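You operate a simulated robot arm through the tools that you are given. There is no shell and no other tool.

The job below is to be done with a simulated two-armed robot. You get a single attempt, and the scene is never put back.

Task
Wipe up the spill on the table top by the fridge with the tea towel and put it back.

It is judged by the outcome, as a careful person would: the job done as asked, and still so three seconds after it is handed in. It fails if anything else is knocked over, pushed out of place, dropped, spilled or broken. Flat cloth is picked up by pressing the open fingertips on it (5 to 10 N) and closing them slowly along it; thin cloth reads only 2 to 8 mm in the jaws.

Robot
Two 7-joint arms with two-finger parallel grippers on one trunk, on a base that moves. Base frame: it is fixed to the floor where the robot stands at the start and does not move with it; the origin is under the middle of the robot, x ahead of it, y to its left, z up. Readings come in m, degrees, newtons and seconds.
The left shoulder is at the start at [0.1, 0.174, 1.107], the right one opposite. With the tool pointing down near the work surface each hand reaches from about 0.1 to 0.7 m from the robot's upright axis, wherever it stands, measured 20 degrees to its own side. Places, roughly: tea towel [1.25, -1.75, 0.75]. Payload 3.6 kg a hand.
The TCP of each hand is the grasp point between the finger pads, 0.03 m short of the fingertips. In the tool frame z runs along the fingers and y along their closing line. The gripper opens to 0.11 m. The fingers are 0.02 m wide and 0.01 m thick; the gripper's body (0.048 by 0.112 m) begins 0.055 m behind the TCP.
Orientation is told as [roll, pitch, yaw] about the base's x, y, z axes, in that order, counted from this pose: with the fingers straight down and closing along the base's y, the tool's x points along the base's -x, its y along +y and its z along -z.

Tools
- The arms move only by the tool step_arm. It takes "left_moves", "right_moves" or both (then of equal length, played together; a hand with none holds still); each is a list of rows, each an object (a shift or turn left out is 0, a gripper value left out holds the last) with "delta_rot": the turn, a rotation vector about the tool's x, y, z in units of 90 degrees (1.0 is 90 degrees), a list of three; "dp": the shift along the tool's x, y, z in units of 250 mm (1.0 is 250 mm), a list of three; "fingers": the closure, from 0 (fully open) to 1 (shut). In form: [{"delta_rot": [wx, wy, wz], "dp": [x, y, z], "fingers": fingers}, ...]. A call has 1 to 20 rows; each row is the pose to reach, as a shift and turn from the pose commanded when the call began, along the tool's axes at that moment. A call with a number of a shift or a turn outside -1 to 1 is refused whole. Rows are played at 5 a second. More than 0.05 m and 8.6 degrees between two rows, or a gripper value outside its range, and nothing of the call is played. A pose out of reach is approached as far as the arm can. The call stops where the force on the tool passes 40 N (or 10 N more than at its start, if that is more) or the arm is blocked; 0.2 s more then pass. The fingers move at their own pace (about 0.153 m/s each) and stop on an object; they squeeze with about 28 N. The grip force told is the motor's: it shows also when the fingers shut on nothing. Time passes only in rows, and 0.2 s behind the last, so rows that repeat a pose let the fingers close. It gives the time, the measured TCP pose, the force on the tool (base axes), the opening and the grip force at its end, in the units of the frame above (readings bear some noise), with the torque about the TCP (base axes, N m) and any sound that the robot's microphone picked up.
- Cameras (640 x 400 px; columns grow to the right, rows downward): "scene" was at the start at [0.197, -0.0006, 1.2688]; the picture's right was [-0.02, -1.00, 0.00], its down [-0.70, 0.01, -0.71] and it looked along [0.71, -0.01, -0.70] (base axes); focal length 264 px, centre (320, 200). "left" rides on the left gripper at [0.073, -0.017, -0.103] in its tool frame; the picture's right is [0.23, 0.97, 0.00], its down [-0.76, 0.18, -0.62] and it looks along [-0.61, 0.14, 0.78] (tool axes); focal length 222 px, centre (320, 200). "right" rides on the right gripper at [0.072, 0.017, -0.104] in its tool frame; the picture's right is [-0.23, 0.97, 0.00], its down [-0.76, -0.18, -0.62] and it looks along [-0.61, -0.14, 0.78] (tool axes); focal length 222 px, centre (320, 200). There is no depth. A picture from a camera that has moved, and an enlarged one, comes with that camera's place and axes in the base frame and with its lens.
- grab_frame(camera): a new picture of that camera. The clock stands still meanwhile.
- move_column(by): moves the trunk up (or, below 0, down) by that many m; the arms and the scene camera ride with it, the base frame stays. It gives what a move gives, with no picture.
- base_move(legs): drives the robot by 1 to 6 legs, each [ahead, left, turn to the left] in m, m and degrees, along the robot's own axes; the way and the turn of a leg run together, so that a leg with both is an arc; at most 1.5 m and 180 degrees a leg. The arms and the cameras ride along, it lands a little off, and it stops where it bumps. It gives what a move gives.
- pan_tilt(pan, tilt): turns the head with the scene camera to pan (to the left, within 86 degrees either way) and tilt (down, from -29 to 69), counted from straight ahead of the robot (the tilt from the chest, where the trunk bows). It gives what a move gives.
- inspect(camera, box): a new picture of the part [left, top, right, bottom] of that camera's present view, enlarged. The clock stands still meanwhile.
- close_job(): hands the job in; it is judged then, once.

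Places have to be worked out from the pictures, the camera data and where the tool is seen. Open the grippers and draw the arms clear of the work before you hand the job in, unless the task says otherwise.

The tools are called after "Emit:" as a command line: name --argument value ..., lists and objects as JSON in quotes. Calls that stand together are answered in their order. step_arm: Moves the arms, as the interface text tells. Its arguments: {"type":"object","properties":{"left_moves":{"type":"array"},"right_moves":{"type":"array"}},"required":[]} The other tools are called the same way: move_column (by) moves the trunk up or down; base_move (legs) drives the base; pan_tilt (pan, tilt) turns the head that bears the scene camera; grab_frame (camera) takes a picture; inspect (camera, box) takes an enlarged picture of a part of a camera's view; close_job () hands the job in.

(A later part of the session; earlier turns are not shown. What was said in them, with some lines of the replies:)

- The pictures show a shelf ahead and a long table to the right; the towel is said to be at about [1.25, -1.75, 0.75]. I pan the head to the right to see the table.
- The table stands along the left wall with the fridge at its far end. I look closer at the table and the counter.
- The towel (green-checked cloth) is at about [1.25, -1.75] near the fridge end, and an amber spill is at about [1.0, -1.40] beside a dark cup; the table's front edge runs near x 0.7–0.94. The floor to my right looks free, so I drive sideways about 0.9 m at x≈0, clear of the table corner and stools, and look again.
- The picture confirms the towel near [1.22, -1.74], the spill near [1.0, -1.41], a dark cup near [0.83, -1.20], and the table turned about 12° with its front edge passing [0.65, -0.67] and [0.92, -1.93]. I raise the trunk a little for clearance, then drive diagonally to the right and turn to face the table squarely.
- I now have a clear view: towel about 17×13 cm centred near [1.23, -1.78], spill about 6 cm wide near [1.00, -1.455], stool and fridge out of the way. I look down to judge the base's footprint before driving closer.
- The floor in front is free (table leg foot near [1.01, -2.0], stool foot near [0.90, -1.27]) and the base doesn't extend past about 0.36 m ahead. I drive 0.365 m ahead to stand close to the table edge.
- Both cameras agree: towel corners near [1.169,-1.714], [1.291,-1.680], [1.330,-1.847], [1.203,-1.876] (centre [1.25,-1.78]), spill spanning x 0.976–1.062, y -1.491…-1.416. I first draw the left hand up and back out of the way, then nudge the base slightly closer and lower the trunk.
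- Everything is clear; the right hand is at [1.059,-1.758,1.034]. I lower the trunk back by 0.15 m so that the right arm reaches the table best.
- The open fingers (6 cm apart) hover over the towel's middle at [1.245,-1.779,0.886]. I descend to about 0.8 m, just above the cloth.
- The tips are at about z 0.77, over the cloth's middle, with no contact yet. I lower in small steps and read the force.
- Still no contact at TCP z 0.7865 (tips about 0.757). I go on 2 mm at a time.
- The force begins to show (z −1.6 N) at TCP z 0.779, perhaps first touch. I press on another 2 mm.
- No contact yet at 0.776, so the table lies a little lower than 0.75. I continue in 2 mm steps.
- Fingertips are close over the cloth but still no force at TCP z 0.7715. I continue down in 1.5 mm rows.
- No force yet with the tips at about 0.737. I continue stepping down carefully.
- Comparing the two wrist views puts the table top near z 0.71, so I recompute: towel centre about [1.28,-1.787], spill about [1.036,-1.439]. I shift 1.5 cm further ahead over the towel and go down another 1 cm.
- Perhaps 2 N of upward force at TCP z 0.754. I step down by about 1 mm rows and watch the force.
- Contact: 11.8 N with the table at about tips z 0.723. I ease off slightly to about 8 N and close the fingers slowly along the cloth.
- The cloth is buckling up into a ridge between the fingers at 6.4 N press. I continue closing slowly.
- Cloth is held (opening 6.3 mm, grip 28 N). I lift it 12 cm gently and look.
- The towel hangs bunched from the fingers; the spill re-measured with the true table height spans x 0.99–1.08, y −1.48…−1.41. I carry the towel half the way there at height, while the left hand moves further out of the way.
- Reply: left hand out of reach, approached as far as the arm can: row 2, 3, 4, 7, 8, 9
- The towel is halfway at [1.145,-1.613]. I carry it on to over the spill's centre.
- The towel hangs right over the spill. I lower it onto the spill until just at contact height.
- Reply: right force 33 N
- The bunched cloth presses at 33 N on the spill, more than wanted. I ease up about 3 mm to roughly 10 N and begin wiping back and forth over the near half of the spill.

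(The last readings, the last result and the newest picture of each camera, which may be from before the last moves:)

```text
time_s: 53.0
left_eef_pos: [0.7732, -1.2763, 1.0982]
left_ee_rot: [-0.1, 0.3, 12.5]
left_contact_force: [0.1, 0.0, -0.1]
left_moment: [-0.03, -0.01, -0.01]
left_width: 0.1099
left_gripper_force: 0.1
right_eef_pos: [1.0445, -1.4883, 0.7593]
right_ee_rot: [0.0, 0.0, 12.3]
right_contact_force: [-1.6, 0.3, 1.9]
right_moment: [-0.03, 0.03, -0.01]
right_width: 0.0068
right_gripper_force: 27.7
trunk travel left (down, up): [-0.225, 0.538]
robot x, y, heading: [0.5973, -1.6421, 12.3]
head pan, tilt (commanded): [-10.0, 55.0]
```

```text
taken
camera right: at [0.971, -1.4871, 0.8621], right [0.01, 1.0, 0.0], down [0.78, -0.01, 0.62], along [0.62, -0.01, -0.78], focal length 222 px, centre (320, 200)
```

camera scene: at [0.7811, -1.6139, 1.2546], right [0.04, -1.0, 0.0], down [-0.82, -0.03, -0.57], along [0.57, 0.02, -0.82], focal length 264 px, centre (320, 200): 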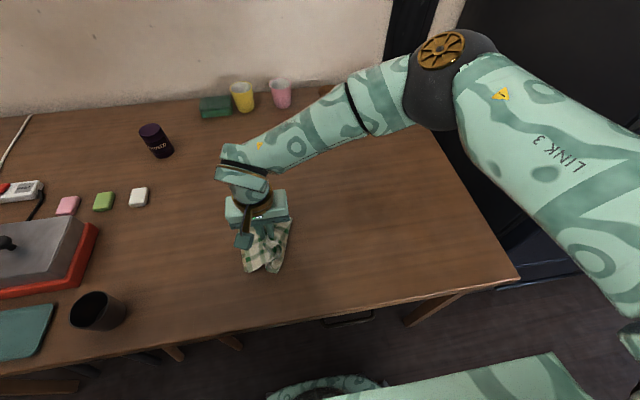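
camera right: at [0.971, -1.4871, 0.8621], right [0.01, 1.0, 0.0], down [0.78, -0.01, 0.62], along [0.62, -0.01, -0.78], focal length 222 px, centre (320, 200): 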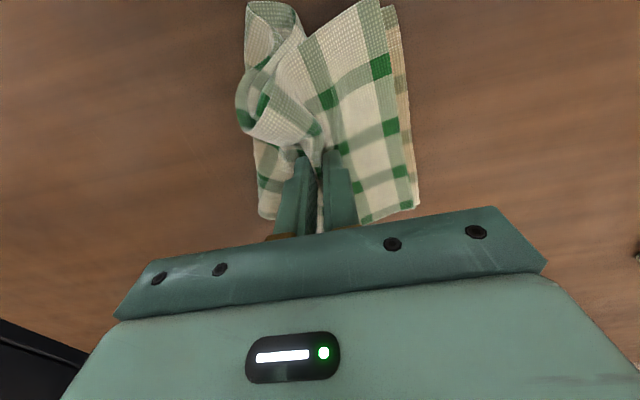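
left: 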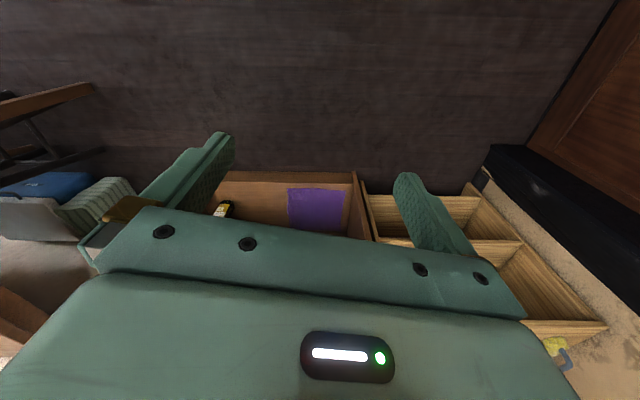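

The pressing force has dropped to 2 N as the cloth spread, and no spill shows beside the cloth. I press 1.5 mm more and wipe the far half.

Emit:
step_arm --right_moves '[{"dp": [0, 0, 0.006], "fingers": 1.0}, {"dp": [0, 0.09, 0.006]}, {"dp": [0, 0.18, 0.006]}, {"dp": [0, 0.27, 0.006]}, {"dp": [0, 0.36, 0.006]}, {"dp": [-0.06, 0.36, 0.006]}, {"dp": [-0.06, 0.27, 0.006]}, {"dp": [-0.06, 0.18, 0.006]}, {"dp": [-0.06, 0.09, 0.006]}, {"dp": [-0.06, 0, 0.006]}, {"dp": [-0.12, 0, 0.006]}, {"dp": [-0.12, 0.09, 0.006]}, {"dp": [-0.12, 0.18, 0.006]}, {"dp": [-0.12, 0.27, 0.006]}, {"dp": [-0.12, 0.36, 0.006]}, {"dp": [-0.18, 0.36, 0.006]}, {"dp": [-0.18, 0.27, 0.006]}, {"dp": [-0.18, 0.18, 0.006]}, {"dp": [-0.18, 0.09, 0.006]}, {"dp": [-0.18, 0, 0.006]}]'

Emit:
grab_frame --camera "scene"

Emit:
grab_frame --camera "right"

```text
time_s: 57.2
left_eef_pos: [0.7729, -1.2767, 1.0982]
left_ee_rot: [-0.1, 0.4, 12.6]
left_contact_force: [-0.1, -0.7, 0.7]
left_moment: [0.04, -0.01, -0.02]
left_width: 0.1101
left_gripper_force: 0.1
right_eef_pos: [1.0904, -1.4791, 0.7555]
right_ee_rot: [0.0, 0.0, 12.3]
right_contact_force: [0.4, 1.1, 0.7]
right_moment: [0.03, -0.02, 0.02]
right_width: 0.0064
right_gripper_force: 28.3
right hand out of reach, approached as far as the arm can: row 16
trunk travel left (down, up): [-0.225, 0.538]
robot x, y, heading: [0.5972, -1.6422, 12.5]
head pan, tilt (commanded): [-10.0, 55.0]
```

```text
taken
camera scene: at [0.7811, -1.6144, 1.2547], right [0.04, -1.0, 0.0], down [-0.82, -0.03, -0.57], along [0.57, 0.02, -0.82], focal length 264 px, centre (320, 200)
```

scene: 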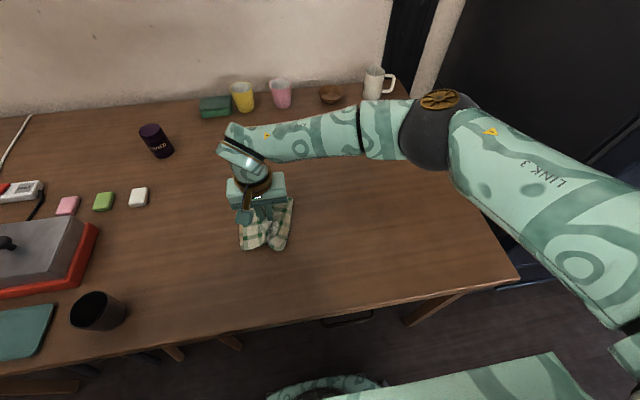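

```text
taken
camera right: at [1.0154, -1.4785, 0.8599], right [0.01, 1.0, 0.0], down [0.78, -0.01, 0.62], along [0.62, -0.01, -0.78], focal length 222 px, centre (320, 200)
```

right: 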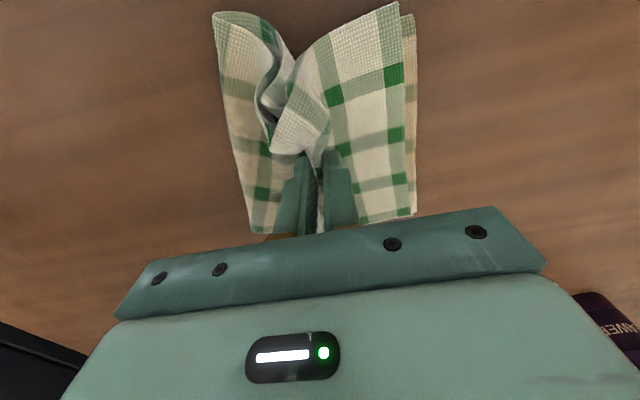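

The force has fallen to about 1 N, so later strokes were light. I lift the towel a little and move it toward the right to see what remains of the spill.

Emit:
step_arm --right_moves '[{"dp": [0, 0, -0.06], "fingers": 1.0}, {"dp": [0, 0, -0.14]}, {"dp": [0, 0, -0.24]}, {"dp": [0, -0.12, -0.36]}, {"dp": [0, -0.24, -0.42]}, {"dp": [0, -0.36, -0.44]}, {"dp": [0, -0.44, -0.44]}, {"dp": [0, -0.44, -0.44]}]'

Emit:
grab_frame --camera "scene"

Emit:
grab_frame --camera "right"

```text
time_s: 59.0
left_eef_pos: [0.7732, -1.2778, 1.0978]
left_ee_rot: [-0.1, 0.4, 12.6]
left_contact_force: [0.8, -0.5, -0.1]
left_moment: [-0.01, 0.02, -0.02]
left_width: 0.1102
left_gripper_force: 0.1
right_eef_pos: [1.113, -1.5862, 0.8639]
right_ee_rot: [-0.1, 0.0, 12.3]
right_contact_force: [0.6, -1.1, -0.2]
right_moment: [-0.02, -0.01, -0.02]
right_width: 0.0064
right_gripper_force: 28.1
trunk travel left (down, up): [-0.225, 0.538]
robot x, y, heading: [0.5949, -1.6438, 12.1]
head pan, tilt (commanded): [-10.0, 55.0]
```

```text
taken
camera scene: at [0.7811, -1.6139, 1.2547], right [0.04, -1.0, 0.0], down [-0.82, -0.03, -0.57], along [0.57, 0.02, -0.82], focal length 264 px, centre (320, 200)
```

scene: 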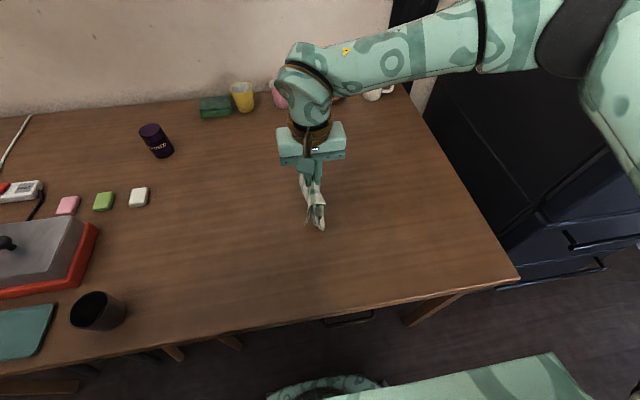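

```text
taken
camera right: at [1.0383, -1.5854, 0.9674], right [0.01, 1.0, 0.0], down [0.78, -0.01, 0.62], along [0.62, -0.01, -0.78], focal length 222 px, centre (320, 200)
```

right: 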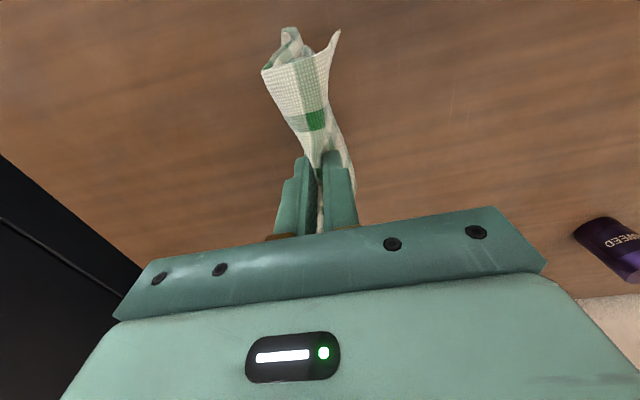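

The spill seems gone. I look closely at the spot to be sure.

Emit:
inspect --camera "scene" --box '[180, 190, 340, 290]'

Emit:
inspect --camera "scene" --box '[270, 140, 366, 240]'

```text
4.00 times, centred on (260, 240) of scene
camera zoom: at [0.7811, -1.6139, 1.2547], right [0.04, -1.0, 0.0], down [-0.82, -0.03, -0.57], along [0.57, 0.02, -0.82], focal length 1054 px, centre (560, 40)
```

zoom: 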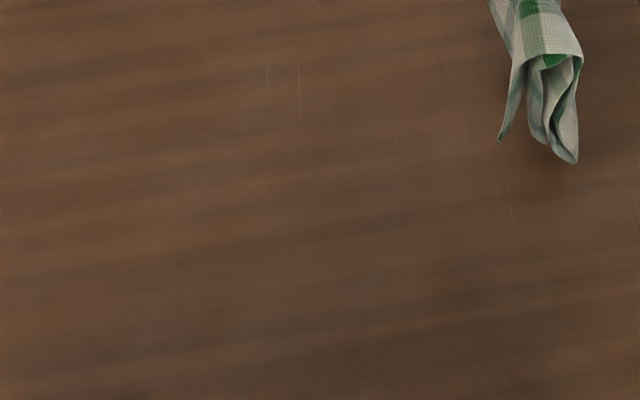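

```text
4.00 times, centred on (318, 190) of scene
camera zoom: at [0.7811, -1.6139, 1.2547], right [0.04, -1.0, 0.0], down [-0.82, -0.03, -0.57], along [0.57, 0.02, -0.82], focal length 1054 px, centre (328, 240)
```

zoom: 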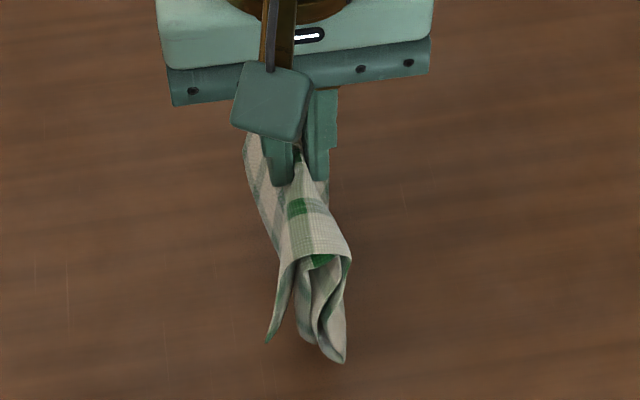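

The table is clean where the spill was. I carry the towel back at height to just short of its old place.

Emit:
step_arm --right_moves '[{"dp": [-0.03, -0.109, 0], "fingers": 1.0}, {"dp": [-0.06, -0.219, 0]}, {"dp": [-0.09, -0.328, 0]}, {"dp": [-0.12, -0.438, 0]}, {"dp": [-0.149, -0.547, 0]}, {"dp": [-0.179, -0.656, 0]}, {"dp": [-0.209, -0.766, 0]}, {"dp": [-0.239, -0.875, 0]}, {"dp": [-0.239, -0.875, 0]}, {"dp": [-0.239, -0.875, 0]}]'

Emit:
grab_frame --camera "scene"

```text
time_s: 61.2
left_eef_pos: [0.774, -1.2767, 1.0981]
left_ee_rot: [-0.1, 0.4, 12.6]
left_contact_force: [0.5, -0.6, 0.8]
left_moment: [0.01, 0.03, 0.03]
left_width: 0.1098
left_gripper_force: 0.0
right_eef_pos: [1.2188, -1.7871, 0.8679]
right_ee_rot: [0.0, 0.0, 12.2]
right_contact_force: [-0.2, -0.4, -0.2]
right_moment: [0.0, 0.01, 0.02]
right_width: 0.0062
right_gripper_force: 28.5
trunk travel left (down, up): [-0.225, 0.538]
robot x, y, heading: [0.5963, -1.6438, 12.5]
head pan, tilt (commanded): [-10.0, 55.0]
```

```text
taken
camera scene: at [0.7812, -1.6144, 1.2547], right [0.04, -1.0, 0.0], down [-0.82, -0.03, -0.57], along [0.57, 0.02, -0.82], focal length 264 px, centre (320, 200)
```

scene: 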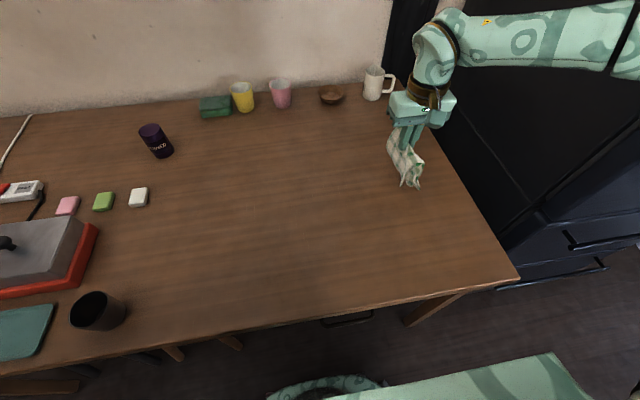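

The towel hangs 4.5 cm short of its old spot. I lower it to the table here, then slide it lightly from side to side and forward to spread it as it comes home.

Emit:
step_arm --right_moves '[{"dp": [0, 0, 0.1], "fingers": 1.0}, {"dp": [0, 0, 0.2]}, {"dp": [0, 0, 0.28]}, {"dp": [0, 0, 0.34]}, {"dp": [0, 0, 0.39]}, {"dp": [0, 0, 0.42]}, {"dp": [0, 0, 0.436]}, {"dp": [0, 0, 0.436]}]'

Emit:
grab_frame --camera "right"

```text
time_s: 63.0
left_eef_pos: [0.772, -1.2784, 1.0979]
left_ee_rot: [-0.1, 0.3, 12.5]
left_contact_force: [-0.1, 0.3, 0.2]
left_moment: [0.03, -0.01, 0.01]
left_width: 0.1102
left_gripper_force: 0.0
right_eef_pos: [1.2167, -1.7864, 0.7572]
right_ee_rot: [0.1, 0.0, 12.3]
right_contact_force: [1.0, 0.9, 7.5]
right_moment: [0.05, 0.0, 0.04]
right_width: 0.0063
right_gripper_force: 28.1
trunk travel left (down, up): [-0.225, 0.538]
robot x, y, heading: [0.5962, -1.6431, 12.4]
head pan, tilt (commanded): [-10.0, 55.0]
```

```text
taken
camera right: at [1.1435, -1.7851, 0.8611], right [0.01, 1.0, 0.0], down [0.78, -0.01, 0.62], along [0.62, -0.01, -0.78], focal length 222 px, centre (320, 200)
```

right: 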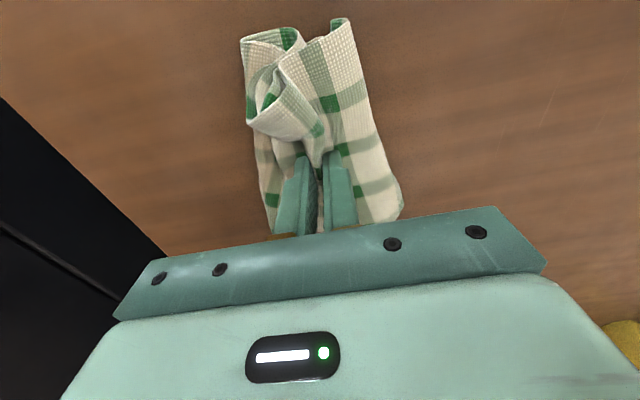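

The towel is down with 7.5 N and gathered at the near side. I slide it side to side while going forward to its home spot.

Emit:
step_arm --right_moves '[{"dp": [0, 0.06, 0], "fingers": 1.0}, {"dp": [-0.03, 0.14, 0]}, {"dp": [-0.03, 0.07, 0]}, {"dp": [-0.03, 0, 0]}, {"dp": [-0.06, -0.07, 0]}, {"dp": [-0.06, -0.14, 0]}, {"dp": [-0.09, -0.07, 0]}, {"dp": [-0.09, 0, 0]}, {"dp": [-0.09, 0.07, 0]}, {"dp": [-0.12, 0.14, 0]}, {"dp": [-0.12, 0.07, 0.002]}, {"dp": [-0.12, 0, 0.002]}, {"dp": [-0.15, -0.07, 0.002]}, {"dp": [-0.15, -0.12, 0.002]}, {"dp": [-0.18, -0.06, 0.002]}, {"dp": [-0.19, 0, 0.002]}, {"dp": [-0.19, 0, 0.002]}]'

Emit:
grab_frame --camera "right"

Emit:
grab_frame --camera "scene"

```text
time_s: 66.6
left_eef_pos: [0.7743, -1.2769, 1.0984]
left_ee_rot: [-0.2, 0.5, 12.5]
left_contact_force: [0.4, -0.4, -0.5]
left_moment: [-0.02, 0.0, -0.03]
left_width: 0.1098
left_gripper_force: 0.0
right_eef_pos: [1.2627, -1.7783, 0.7588]
right_ee_rot: [-0.1, -0.1, 12.3]
right_contact_force: [-0.6, -1.0, 0.8]
right_moment: [-0.02, -0.02, 0.0]
right_width: 0.0061
right_gripper_force: 27.9
trunk travel left (down, up): [-0.225, 0.538]
robot x, y, heading: [0.5987, -1.6457, 12.3]
head pan, tilt (commanded): [-10.0, 55.0]
```

```text
taken
camera right: at [1.1897, -1.7762, 0.8612], right [0.01, 1.0, 0.0], down [0.78, -0.01, 0.62], along [0.62, -0.01, -0.78], focal length 222 px, centre (320, 200)
```

right: 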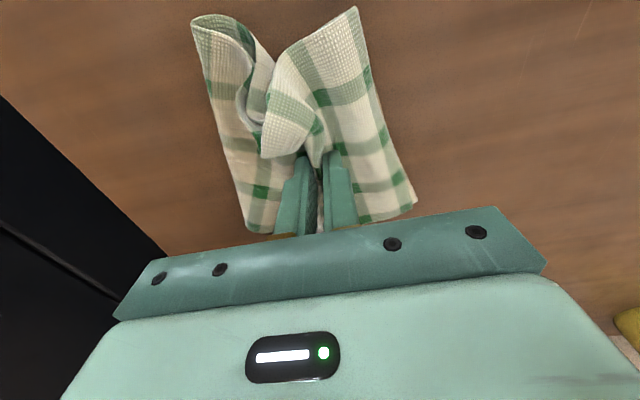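

```text
taken
camera scene: at [0.7812, -1.6144, 1.2547], right [0.04, -1.0, 0.0], down [-0.82, -0.03, -0.57], along [0.57, 0.02, -0.82], focal length 264 px, centre (320, 200)
```

scene: 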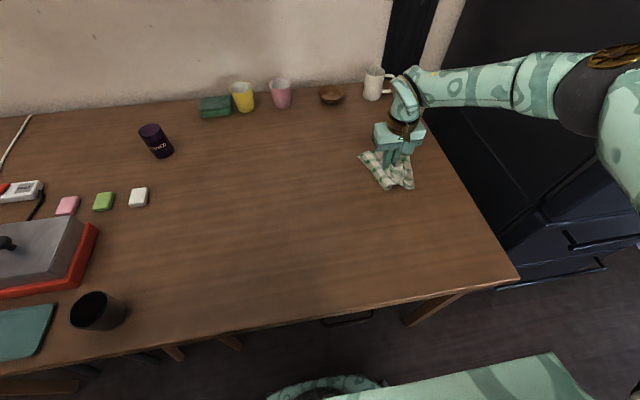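

The towel lies home with its ridge between the fingers at [1.263,-1.778]. I press to about 6–8 N and check before opening slowly.

Emit:
step_arm --right_moves '[{"dp": [0, 0, 0.004], "fingers": 1.0}, {"dp": [0, 0, 0.008]}, {"dp": [0, 0, 0.012]}, {"dp": [0, 0, 0.012]}]'

```text
time_s: 67.6
left_eef_pos: [0.7734, -1.2771, 1.098]
left_ee_rot: [-0.2, 0.3, 12.5]
left_contact_force: [-0.5, -0.2, 0.6]
left_moment: [-0.02, 0.01, 0.04]
left_width: 0.1097
left_gripper_force: 0.0
right_eef_pos: [1.264, -1.7771, 0.7541]
right_ee_rot: [0.0, -0.1, 12.3]
right_contact_force: [0.7, -1.2, 4.7]
right_moment: [-0.03, -0.03, -0.02]
right_width: 0.0065
right_gripper_force: 27.9
trunk travel left (down, up): [-0.225, 0.538]
robot x, y, heading: [0.5972, -1.6405, 12.0]
head pan, tilt (commanded): [-10.0, 55.0]
```

The press is 4.7 N with tips near the table. I press a hair more and open the fingers slowly so that they spread the cloth apart again.

Emit:
step_arm --right_moves '[{"dp": [0, 0, 0.002], "fingers": 1.0}, {"dp": [0, 0, 0.003], "fingers": 0.96}, {"dp": [0, 0, 0.004], "fingers": 0.92}, {"dp": [0, 0, 0.004], "fingers": 0.88}, {"dp": [0, 0, 0.004], "fingers": 0.84}, {"dp": [0, 0, 0.004], "fingers": 0.8}, {"dp": [0, 0, 0.004], "fingers": 0.76}, {"dp": [0, 0, 0.004], "fingers": 0.72}, {"dp": [0, 0, 0.004], "fingers": 0.68}]'

Emit:
grab_frame --camera "right"

```text
time_s: 69.6
left_eef_pos: [0.7725, -1.2753, 1.0977]
left_ee_rot: [0.0, 0.3, 12.6]
left_contact_force: [0.4, -0.1, 0.5]
left_moment: [0.02, -0.01, -0.01]
left_width: 0.1101
left_gripper_force: 0.0
right_eef_pos: [1.2642, -1.7773, 0.7533]
right_ee_rot: [0.1, 0.0, 12.3]
right_contact_force: [-0.9, 4.2, 12.1]
right_moment: [-0.06, 0.0, -0.01]
right_width: 0.0325
right_gripper_force: 0.1
trunk travel left (down, up): [-0.225, 0.538]
robot x, y, heading: [0.5966, -1.6417, 12.4]
head pan, tilt (commanded): [-10.0, 55.0]
```

```text
taken
camera right: at [1.1891, -1.7757, 0.8568], right [0.01, 1.0, 0.0], down [0.78, -0.01, 0.62], along [0.62, -0.01, -0.78], focal length 222 px, centre (320, 200)
```

right: 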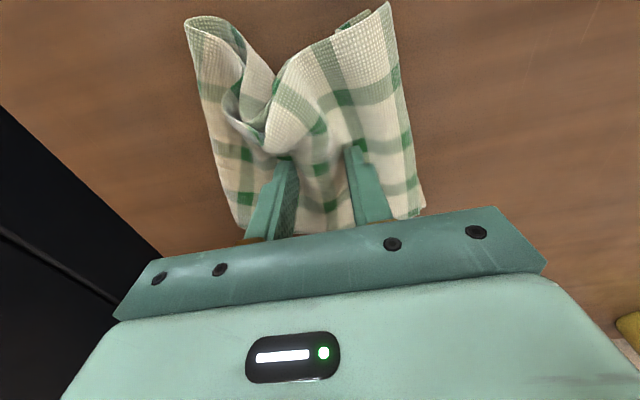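

The fingers are spreading the cloth as they open (press 12 N). I ease off a bit and go on opening to let it flatten further.

Emit:
step_arm --right_moves '[{"dp": [0, 0, -0.002], "fingers": 0.64}, {"dp": [0, 0, -0.002], "fingers": 0.6}, {"dp": [0, 0, -0.002], "fingers": 0.56}, {"dp": [0, 0, -0.002], "fingers": 0.52}, {"dp": [0, 0, -0.002], "fingers": 0.48}, {"dp": [0, 0, -0.002], "fingers": 0.44}, {"dp": [0, 0, -0.002], "fingers": 0.4}, {"dp": [0, 0, -0.002], "fingers": 0.36}, {"dp": [0, 0, -0.002], "fingers": 0.36}]'

Emit:
grab_frame --camera "right"

```text
time_s: 71.6
left_eef_pos: [0.7739, -1.2765, 1.0991]
left_ee_rot: [-0.1, 0.4, 12.6]
left_contact_force: [0.7, 0.2, -0.4]
left_moment: [0.03, -0.01, 0.04]
left_width: 0.11
left_gripper_force: 0.0
right_eef_pos: [1.263, -1.7785, 0.7544]
right_ee_rot: [0.0, -0.1, 12.3]
right_contact_force: [0.3, -2.4, 8.0]
right_moment: [-0.06, -0.01, 0.01]
right_width: 0.0659
right_gripper_force: 0.1
trunk travel left (down, up): [-0.225, 0.538]
robot x, y, heading: [0.5939, -1.6426, 12.1]
head pan, tilt (commanded): [-10.0, 55.0]
```

```text
taken
camera right: at [1.1891, -1.7768, 0.8573], right [0.01, 1.0, 0.0], down [0.78, -0.01, 0.62], along [0.62, -0.01, -0.78], focal length 222 px, centre (320, 200)
```

right: 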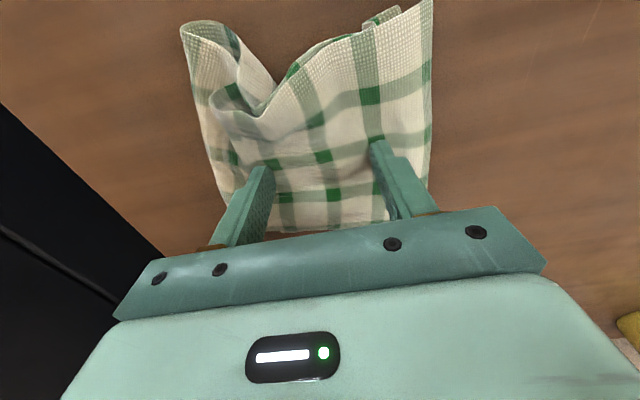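

It flattens well. I open further with the same light press, then lift the hand straight up.

Emit:
step_arm --right_moves '[{"fingers": 0.32}, {"fingers": 0.28}, {"fingers": 0.24}, {"fingers": 0.2}, {"fingers": 0.16}, {"fingers": 0.12}, {"fingers": 0.12}]'

Emit:
step_arm --right_moves '[{"dp": [0, 0, -0.02], "fingers": 0.12}, {"dp": [0, 0, -0.06]}, {"dp": [0, 0, -0.14]}, {"dp": [0, 0, -0.24]}, {"dp": [0, 0, -0.34]}, {"dp": [0, 0, -0.44]}, {"dp": [0, 0, -0.44]}]'

Emit:
grab_frame --camera "right"

Emit:
grab_frame --camera "scene"

```text
time_s: 73.2
left_eef_pos: [0.7727, -1.2781, 1.0986]
left_ee_rot: [0.0, 0.4, 12.6]
left_contact_force: [-0.8, 0.5, -0.5]
left_moment: [0.02, 0.02, 0.01]
left_width: 0.11
left_gripper_force: 0.1
right_eef_pos: [1.2629, -1.7771, 0.7541]
right_ee_rot: [0.0, 0.0, 12.3]
right_contact_force: [-0.2, -4.0, 10.3]
right_moment: [0.39, 0.1, -0.01]
right_width: 0.0943
right_gripper_force: 0.1
trunk travel left (down, up): [-0.225, 0.538]
robot x, y, heading: [0.5996, -1.6426, 12.4]
head pan, tilt (commanded): [-10.0, 55.0]
```

```text
time_s: 74.8
left_eef_pos: [0.7748, -1.277, 1.0973]
left_ee_rot: [-0.1, 0.4, 12.6]
left_contact_force: [0.0, -0.1, 0.7]
left_moment: [-0.01, 0.02, 0.02]
left_width: 0.11
left_gripper_force: 0.0
right_eef_pos: [1.2623, -1.7753, 0.8625]
right_ee_rot: [0.0, 0.0, 12.3]
right_contact_force: [0.7, 0.3, -0.8]
right_moment: [-0.03, -0.04, 0.04]
right_width: 0.0967
right_gripper_force: 0.0
trunk travel left (down, up): [-0.225, 0.538]
robot x, y, heading: [0.5957, -1.6388, 12.4]
head pan, tilt (commanded): [-10.0, 55.0]
```

```text
taken
camera right: at [1.1886, -1.7742, 0.9661], right [0.02, 1.0, 0.0], down [0.78, -0.01, 0.62], along [0.62, -0.01, -0.78], focal length 222 px, centre (320, 200)
```

right: 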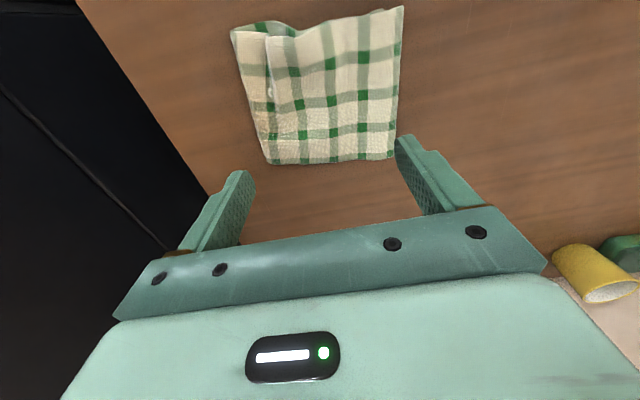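

```text
taken
camera scene: at [0.7816, -1.6145, 1.2546], right [0.04, -1.0, 0.0], down [-0.82, -0.03, -0.57], along [0.57, 0.02, -0.82], focal length 264 px, centre (320, 200)
```

scene: 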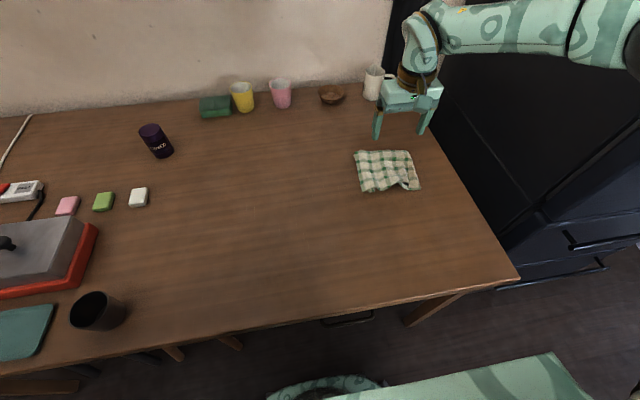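

The towel lies almost flat in its old place, with a small fold on its right side. I look closer.

Emit:
inspect --camera "scene" --box '[330, 130, 450, 205]'

Emit:
inspect --camera "right" --box '[200, 0, 440, 180]'

```text
5.33 times, centred on (390, 168) of scene
camera zoom: at [0.7816, -1.6145, 1.2546], right [0.04, -1.0, 0.0], down [-0.82, -0.03, -0.57], along [0.57, 0.02, -0.82], focal length 1406 px, centre (-53, 373)
```

zoom: 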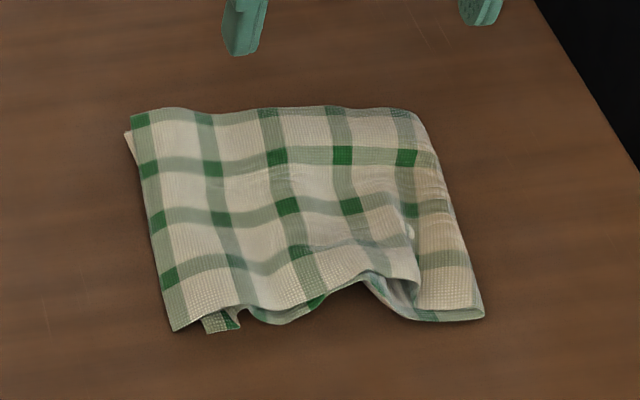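

```text
2.22 times, centred on (320, 90) of right
camera zoom: at [1.1886, -1.7742, 0.9661], right [0.02, 1.0, 0.0], down [0.78, -0.01, 0.62], along [0.62, -0.01, -0.78], focal length 494 px, centre (320, 444)
```

zoom: 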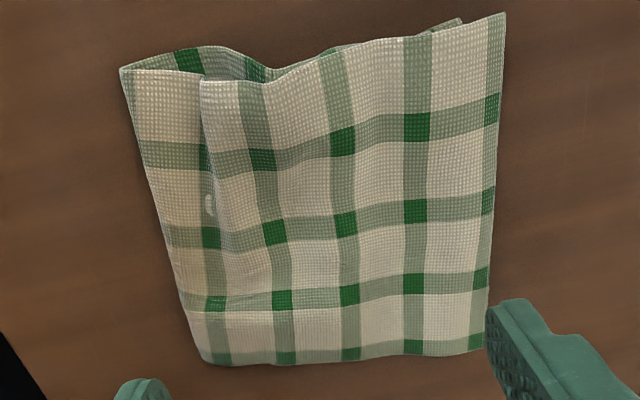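

Its centre is within about 1.5 cm of where it was, but there is a tuck near the right side. I'll spread it: set the fingers 8 cm apart, one on the right strip and one left of the tuck, press lightly and open.

Emit:
step_arm --right_moves '[{"dp": [0.054, -0.014, 0], "fingers": 0.27}, {"dp": [0.108, -0.028, 0]}, {"dp": [0.162, -0.041, 0]}, {"dp": [0.162, -0.041, 0.12]}, {"dp": [0.162, -0.041, 0.24]}, {"dp": [0.162, -0.041, 0.34]}, {"dp": [0.162, -0.041, 0.38]}, {"dp": [0.162, -0.041, 0.38]}]'

Emit:
grab_frame --camera "right"

```text
time_s: 76.6
left_eef_pos: [0.7737, -1.2766, 1.0976]
left_ee_rot: [-0.1, 0.4, 12.5]
left_contact_force: [0.1, 0.7, 0.2]
left_moment: [0.0, 0.02, 0.01]
left_width: 0.11
left_gripper_force: 0.1
right_eef_pos: [1.2273, -1.7943, 0.7679]
right_ee_rot: [0.0, -0.1, 12.2]
right_contact_force: [-0.6, -0.4, 0.2]
right_moment: [0.01, 0.02, 0.02]
right_width: 0.0803
right_gripper_force: 0.0
trunk travel left (down, up): [-0.225, 0.538]
robot x, y, heading: [0.5932, -1.6479, 12.1]
head pan, tilt (commanded): [-10.0, 55.0]
```

```text
taken
camera right: at [1.1528, -1.7938, 0.8714], right [0.01, 1.0, 0.0], down [0.78, -0.01, 0.62], along [0.62, -0.01, -0.78], focal length 222 px, centre (320, 200)
```

right: 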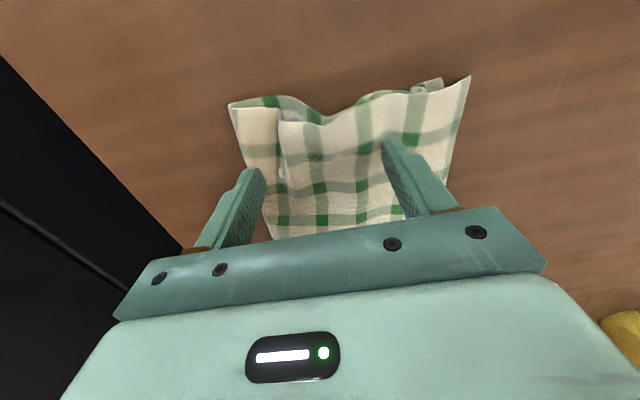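

The fingers hover 1.5 cm above, the right one just inside the strip right of the tuck. I lower until light contact.

Emit:
step_arm --right_moves '[{"dp": [0, 0, 0.02], "fingers": 0.27}, {"dp": [0, 0, 0.036]}, {"dp": [0, 0, 0.046]}, {"dp": [0, 0, 0.052]}, {"dp": [0, 0, 0.052]}]'

Emit:
grab_frame --camera "right"

```text
time_s: 77.8
left_eef_pos: [0.7747, -1.2773, 1.0982]
left_ee_rot: [-0.1, 0.4, 12.6]
left_contact_force: [0.0, 0.4, -0.3]
left_moment: [-0.04, 0.02, -0.01]
left_width: 0.1099
left_gripper_force: 0.0
right_eef_pos: [1.2259, -1.7958, 0.7552]
right_ee_rot: [-0.1, 0.0, 12.2]
right_contact_force: [-1.0, 0.9, 0.3]
right_moment: [-0.01, 0.01, 0.04]
right_width: 0.0804
right_gripper_force: 0.0
trunk travel left (down, up): [-0.225, 0.538]
robot x, y, heading: [0.5969, -1.6419, 12.3]
head pan, tilt (commanded): [-10.0, 55.0]
```

```text
taken
camera right: at [1.1521, -1.7942, 0.8589], right [0.01, 1.0, 0.0], down [0.78, -0.01, 0.62], along [0.62, -0.01, -0.78], focal length 222 px, centre (320, 200)
```

right: 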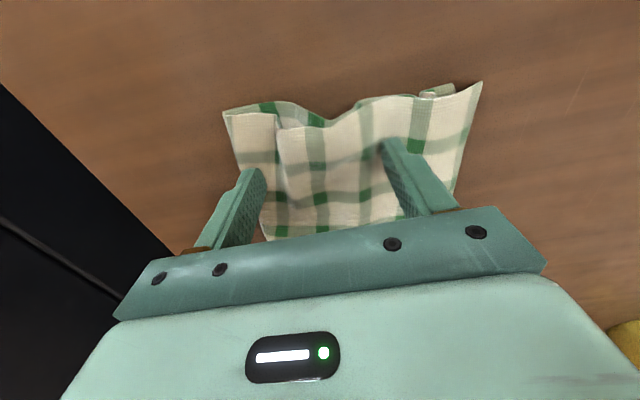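

Almost touching at TCP z 0.755; the right finger sits on the strip's edge region. I press about 2.5 mm more and read the force.

Emit:
step_arm --right_moves '[{"dp": [0, 0.006, 0.004], "fingers": 0.27}, {"dp": [0, 0.006, 0.008]}, {"dp": [0, 0.006, 0.008]}]'

Emit:
inspect --camera "right" --box '[180, 60, 500, 260]'

```text
time_s: 78.6
left_eef_pos: [0.7729, -1.2774, 1.0987]
left_ee_rot: [-0.1, 0.4, 12.6]
left_contact_force: [0.1, -0.4, -0.6]
left_moment: [-0.02, -0.01, 0.02]
left_width: 0.1102
left_gripper_force: 0.0
right_eef_pos: [1.225, -1.7944, 0.7552]
right_ee_rot: [0.0, -0.1, 12.3]
right_contact_force: [0.4, -0.6, 0.5]
right_moment: [-0.04, 0.0, -0.01]
right_width: 0.0801
right_gripper_force: 0.5
trunk travel left (down, up): [-0.225, 0.538]
robot x, y, heading: [0.5972, -1.644, 12.4]
head pan, tilt (commanded): [-10.0, 55.0]
```

```text
2.00 times, centred on (340, 160) of right
camera zoom: at [1.1514, -1.7929, 0.8572], right [0.01, 1.0, 0.0], down [0.78, -0.01, 0.62], along [0.62, -0.01, -0.78], focal length 444 px, centre (280, 280)
```

zoom: 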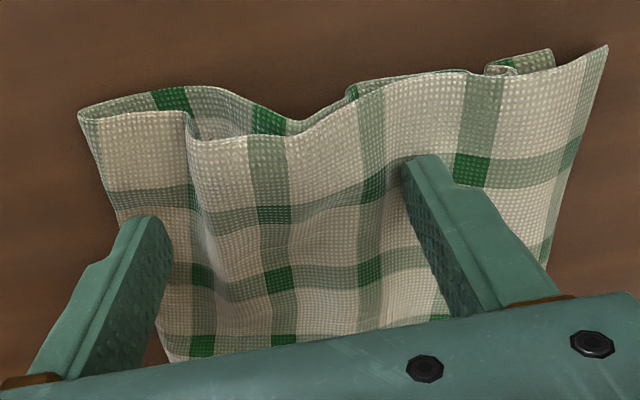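

The right finger is on the strip. I press another 1–1.5 mm for about 7 N.

Emit:
step_arm --right_moves '[{"dp": [0, 0, 0.004], "fingers": 0.27}, {"dp": [0, 0, 0.006]}, {"dp": [0, 0, 0.006]}]'

```text
time_s: 79.4
left_eef_pos: [0.7727, -1.2755, 1.0987]
left_ee_rot: [-0.1, 0.4, 12.6]
left_contact_force: [0.1, 0.3, 0.6]
left_moment: [0.0, -0.03, 0.01]
left_width: 0.1098
left_gripper_force: 0.2
right_eef_pos: [1.2261, -1.7934, 0.7533]
right_ee_rot: [0.0, 0.0, 12.2]
right_contact_force: [0.1, -2.2, 8.3]
right_moment: [-0.07, -0.04, 0.01]
right_width: 0.0806
right_gripper_force: 0.2
trunk travel left (down, up): [-0.225, 0.538]
robot x, y, heading: [0.5967, -1.6395, 12.3]
head pan, tilt (commanded): [-10.0, 55.0]
```

At 8.3 N I open the fingers slowly to full while drifting 1 cm to the right, to pull the tuck out.

Emit:
step_arm --right_moves '[{"dp": [0, -0.005, 0], "fingers": 0.24}, {"dp": [0, -0.01, 0], "fingers": 0.21}, {"dp": [0, -0.015, 0], "fingers": 0.18}, {"dp": [0, -0.02, 0], "fingers": 0.15}, {"dp": [0, -0.025, 0], "fingers": 0.12}, {"dp": [0, -0.03, 0], "fingers": 0.09}, {"dp": [0, -0.035, 0], "fingers": 0.06}, {"dp": [0, -0.04, 0], "fingers": 0.03}, {"dp": [0, -0.04, 0], "fingers": 0.0}, {"dp": [0, -0.04, 0], "fingers": 0.0}]'

Emit:
inspect --camera "right" --box '[180, 60, 500, 260]'

```text
time_s: 81.6
left_eef_pos: [0.7737, -1.2764, 1.0988]
left_ee_rot: [-0.1, 0.4, 12.6]
left_contact_force: [0.2, 0.0, -0.4]
left_moment: [-0.01, 0.02, 0.04]
left_width: 0.11
left_gripper_force: 0.1
right_eef_pos: [1.227, -1.8041, 0.7522]
right_ee_rot: [0.0, -0.1, 12.3]
right_contact_force: [2.3, -2.6, 12.4]
right_moment: [0.7, 0.11, -0.11]
right_width: 0.1082
right_gripper_force: 0.1
trunk travel left (down, up): [-0.225, 0.538]
robot x, y, heading: [0.5955, -1.6403, 12.2]
head pan, tilt (commanded): [-10.0, 55.0]
```

```text
2.00 times, centred on (340, 160) of right
camera zoom: at [1.1534, -1.803, 0.8559], right [0.01, 1.0, 0.0], down [0.78, -0.01, 0.62], along [0.62, -0.01, -0.78], focal length 444 px, centre (280, 280)
```

zoom: 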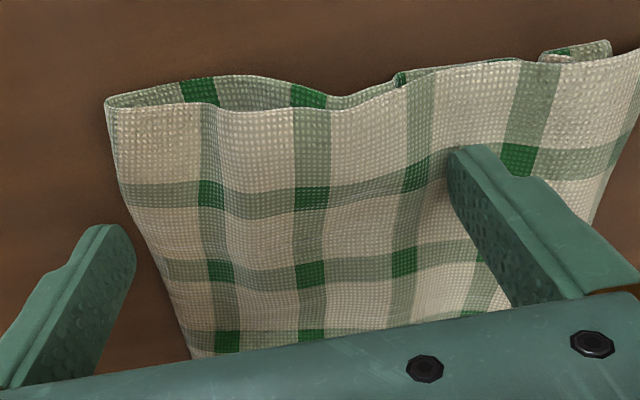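

The tuck is pulled out and the right finger has slid off the cloth's edge. I lift the hand and look.

Emit:
step_arm --right_moves '[{"dp": [0, 0, -0.02], "fingers": 0.0}, {"dp": [0, 0, -0.06]}, {"dp": [0, 0, -0.14]}, {"dp": [0, 0, -0.24]}, {"dp": [0, 0, -0.34]}, {"dp": [0, 0, -0.44]}, {"dp": [0.04, 0.1, -0.52]}, {"dp": [0.1, 0.2, -0.52]}]'

Emit:
grab_frame --camera "scene"

Emit:
inspect --camera "scene" --box '[330, 130, 450, 205]'

Emit:
grab_frame --camera "right"

```text
time_s: 83.4
left_eef_pos: [0.7743, -1.2765, 1.0986]
left_ee_rot: [-0.1, 0.4, 12.6]
left_contact_force: [-0.1, -0.3, -0.1]
left_moment: [0.03, -0.02, -0.01]
left_width: 0.1098
left_gripper_force: 0.1
right_eef_pos: [1.1938, -1.7583, 0.8827]
right_ee_rot: [0.0, 0.0, 12.4]
right_contact_force: [-0.2, 0.6, -0.2]
right_moment: [0.03, -0.01, -0.02]
right_width: 0.11
right_gripper_force: 0.1
trunk travel left (down, up): [-0.225, 0.538]
robot x, y, heading: [0.5925, -1.6442, 12.5]
head pan, tilt (commanded): [-10.0, 55.0]
```

```text
taken
camera scene: at [0.7811, -1.614, 1.2547], right [0.04, -1.0, 0.0], down [-0.82, -0.03, -0.57], along [0.57, 0.02, -0.82], focal length 264 px, centre (320, 200)
```

scene: 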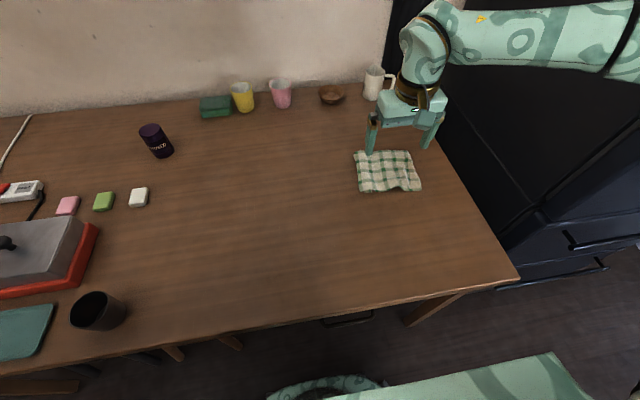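

```text
5.33 times, centred on (390, 168) of scene
camera zoom: at [0.7811, -1.614, 1.2547], right [0.04, -1.0, 0.0], down [-0.82, -0.03, -0.57], along [0.57, 0.02, -0.82], focal length 1406 px, centre (-53, 373)
```

zoom: 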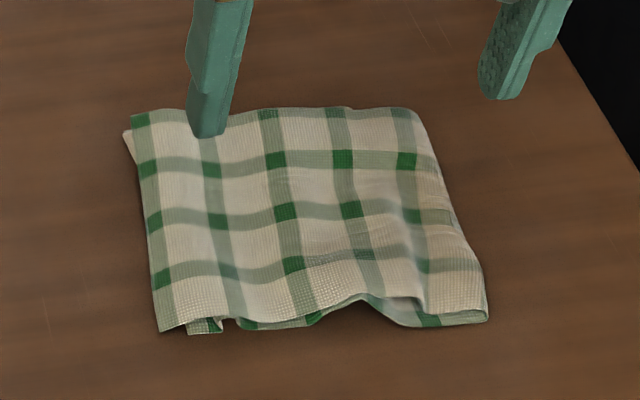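

```text
taken
camera right: at [1.12, -1.7581, 0.9864], right [0.01, 1.0, 0.0], down [0.78, -0.01, 0.62], along [0.62, -0.01, -0.78], focal length 222 px, centre (320, 200)
```

right: 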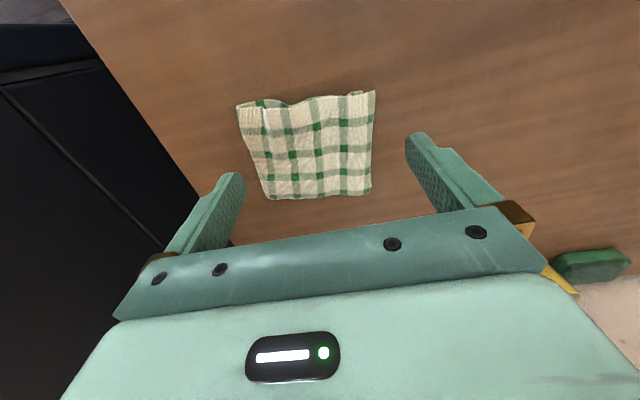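

The towel now lies flat in its place. I draw the right hand up and back, clear of the work, and check the wiped spot once more.

Emit:
step_arm --right_moves '[{"dp": [0.04, 0, -0.1], "fingers": 0.0}, {"dp": [0.12, 0, -0.2]}, {"dp": [0.24, 0, -0.28]}, {"dp": [0.36, 0, -0.36]}, {"dp": [0.48, 0, -0.42]}, {"dp": [0.6, 0, -0.48]}, {"dp": [0.7, 0, -0.52]}, {"dp": [0.7, 0, -0.52]}]'

Emit:
grab_frame --camera "scene"

Emit:
inspect --camera "scene" --box '[170, 170, 330, 290]'

```text
time_s: 85.2
left_eef_pos: [0.7737, -1.2782, 1.0971]
left_ee_rot: [-0.2, 0.3, 12.6]
left_contact_force: [0.7, 0.4, 0.4]
left_moment: [0.0, 0.01, 0.01]
left_width: 0.11
left_gripper_force: 0.2
right_eef_pos: [1.0218, -1.7971, 1.0128]
right_ee_rot: [0.0, 0.0, 12.3]
right_contact_force: [-0.9, -0.4, 0.6]
right_moment: [0.02, 0.0, -0.01]
right_width: 0.1099
right_gripper_force: 0.0
trunk travel left (down, up): [-0.225, 0.538]
robot x, y, heading: [0.5955, -1.6406, 12.5]
head pan, tilt (commanded): [-10.0, 55.0]
```

```text
taken
camera scene: at [0.7813, -1.6141, 1.2546], right [0.04, -1.0, 0.0], down [-0.82, -0.03, -0.57], along [0.57, 0.02, -0.82], focal length 264 px, centre (320, 200)
```

scene: 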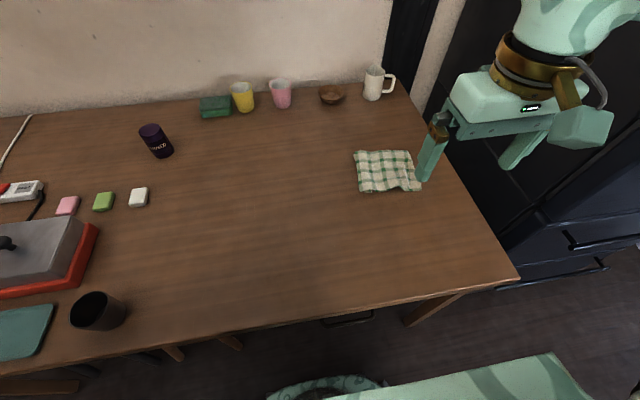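

```text
3.33 times, centred on (250, 230) of scene
camera zoom: at [0.7813, -1.6141, 1.2546], right [0.04, -1.0, 0.0], down [-0.82, -0.03, -0.57], along [0.57, 0.02, -0.82], focal length 879 px, centre (553, 100)
```

zoom: 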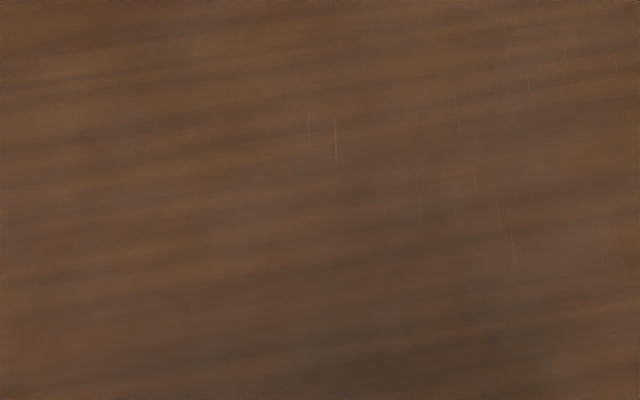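

The spot is clean, the towel lies in its place, nothing else has moved, and both grippers are open and clear. I hand the job in.

Emit:
close_job

```text
The job is handed in.
```

I wiped up the spill by the fridge with the tea towel and put the towel back where it was. The job is handed in.

- **Spill:** the last close-up of the spot shows bare wood with no residue. Some of the later wiping strokes were light, only about 1 to 2 N.
- **Towel:** before I smoothed it, its centre was about 1.5 cm from where it started. I then pulled out most of a tuck on its right side, and it lies nearly flat with slight ripples along the near edge.
- **Everything else:** in the last picture nothing else on the table looks moved. Both grippers are open and raised clear of the table.
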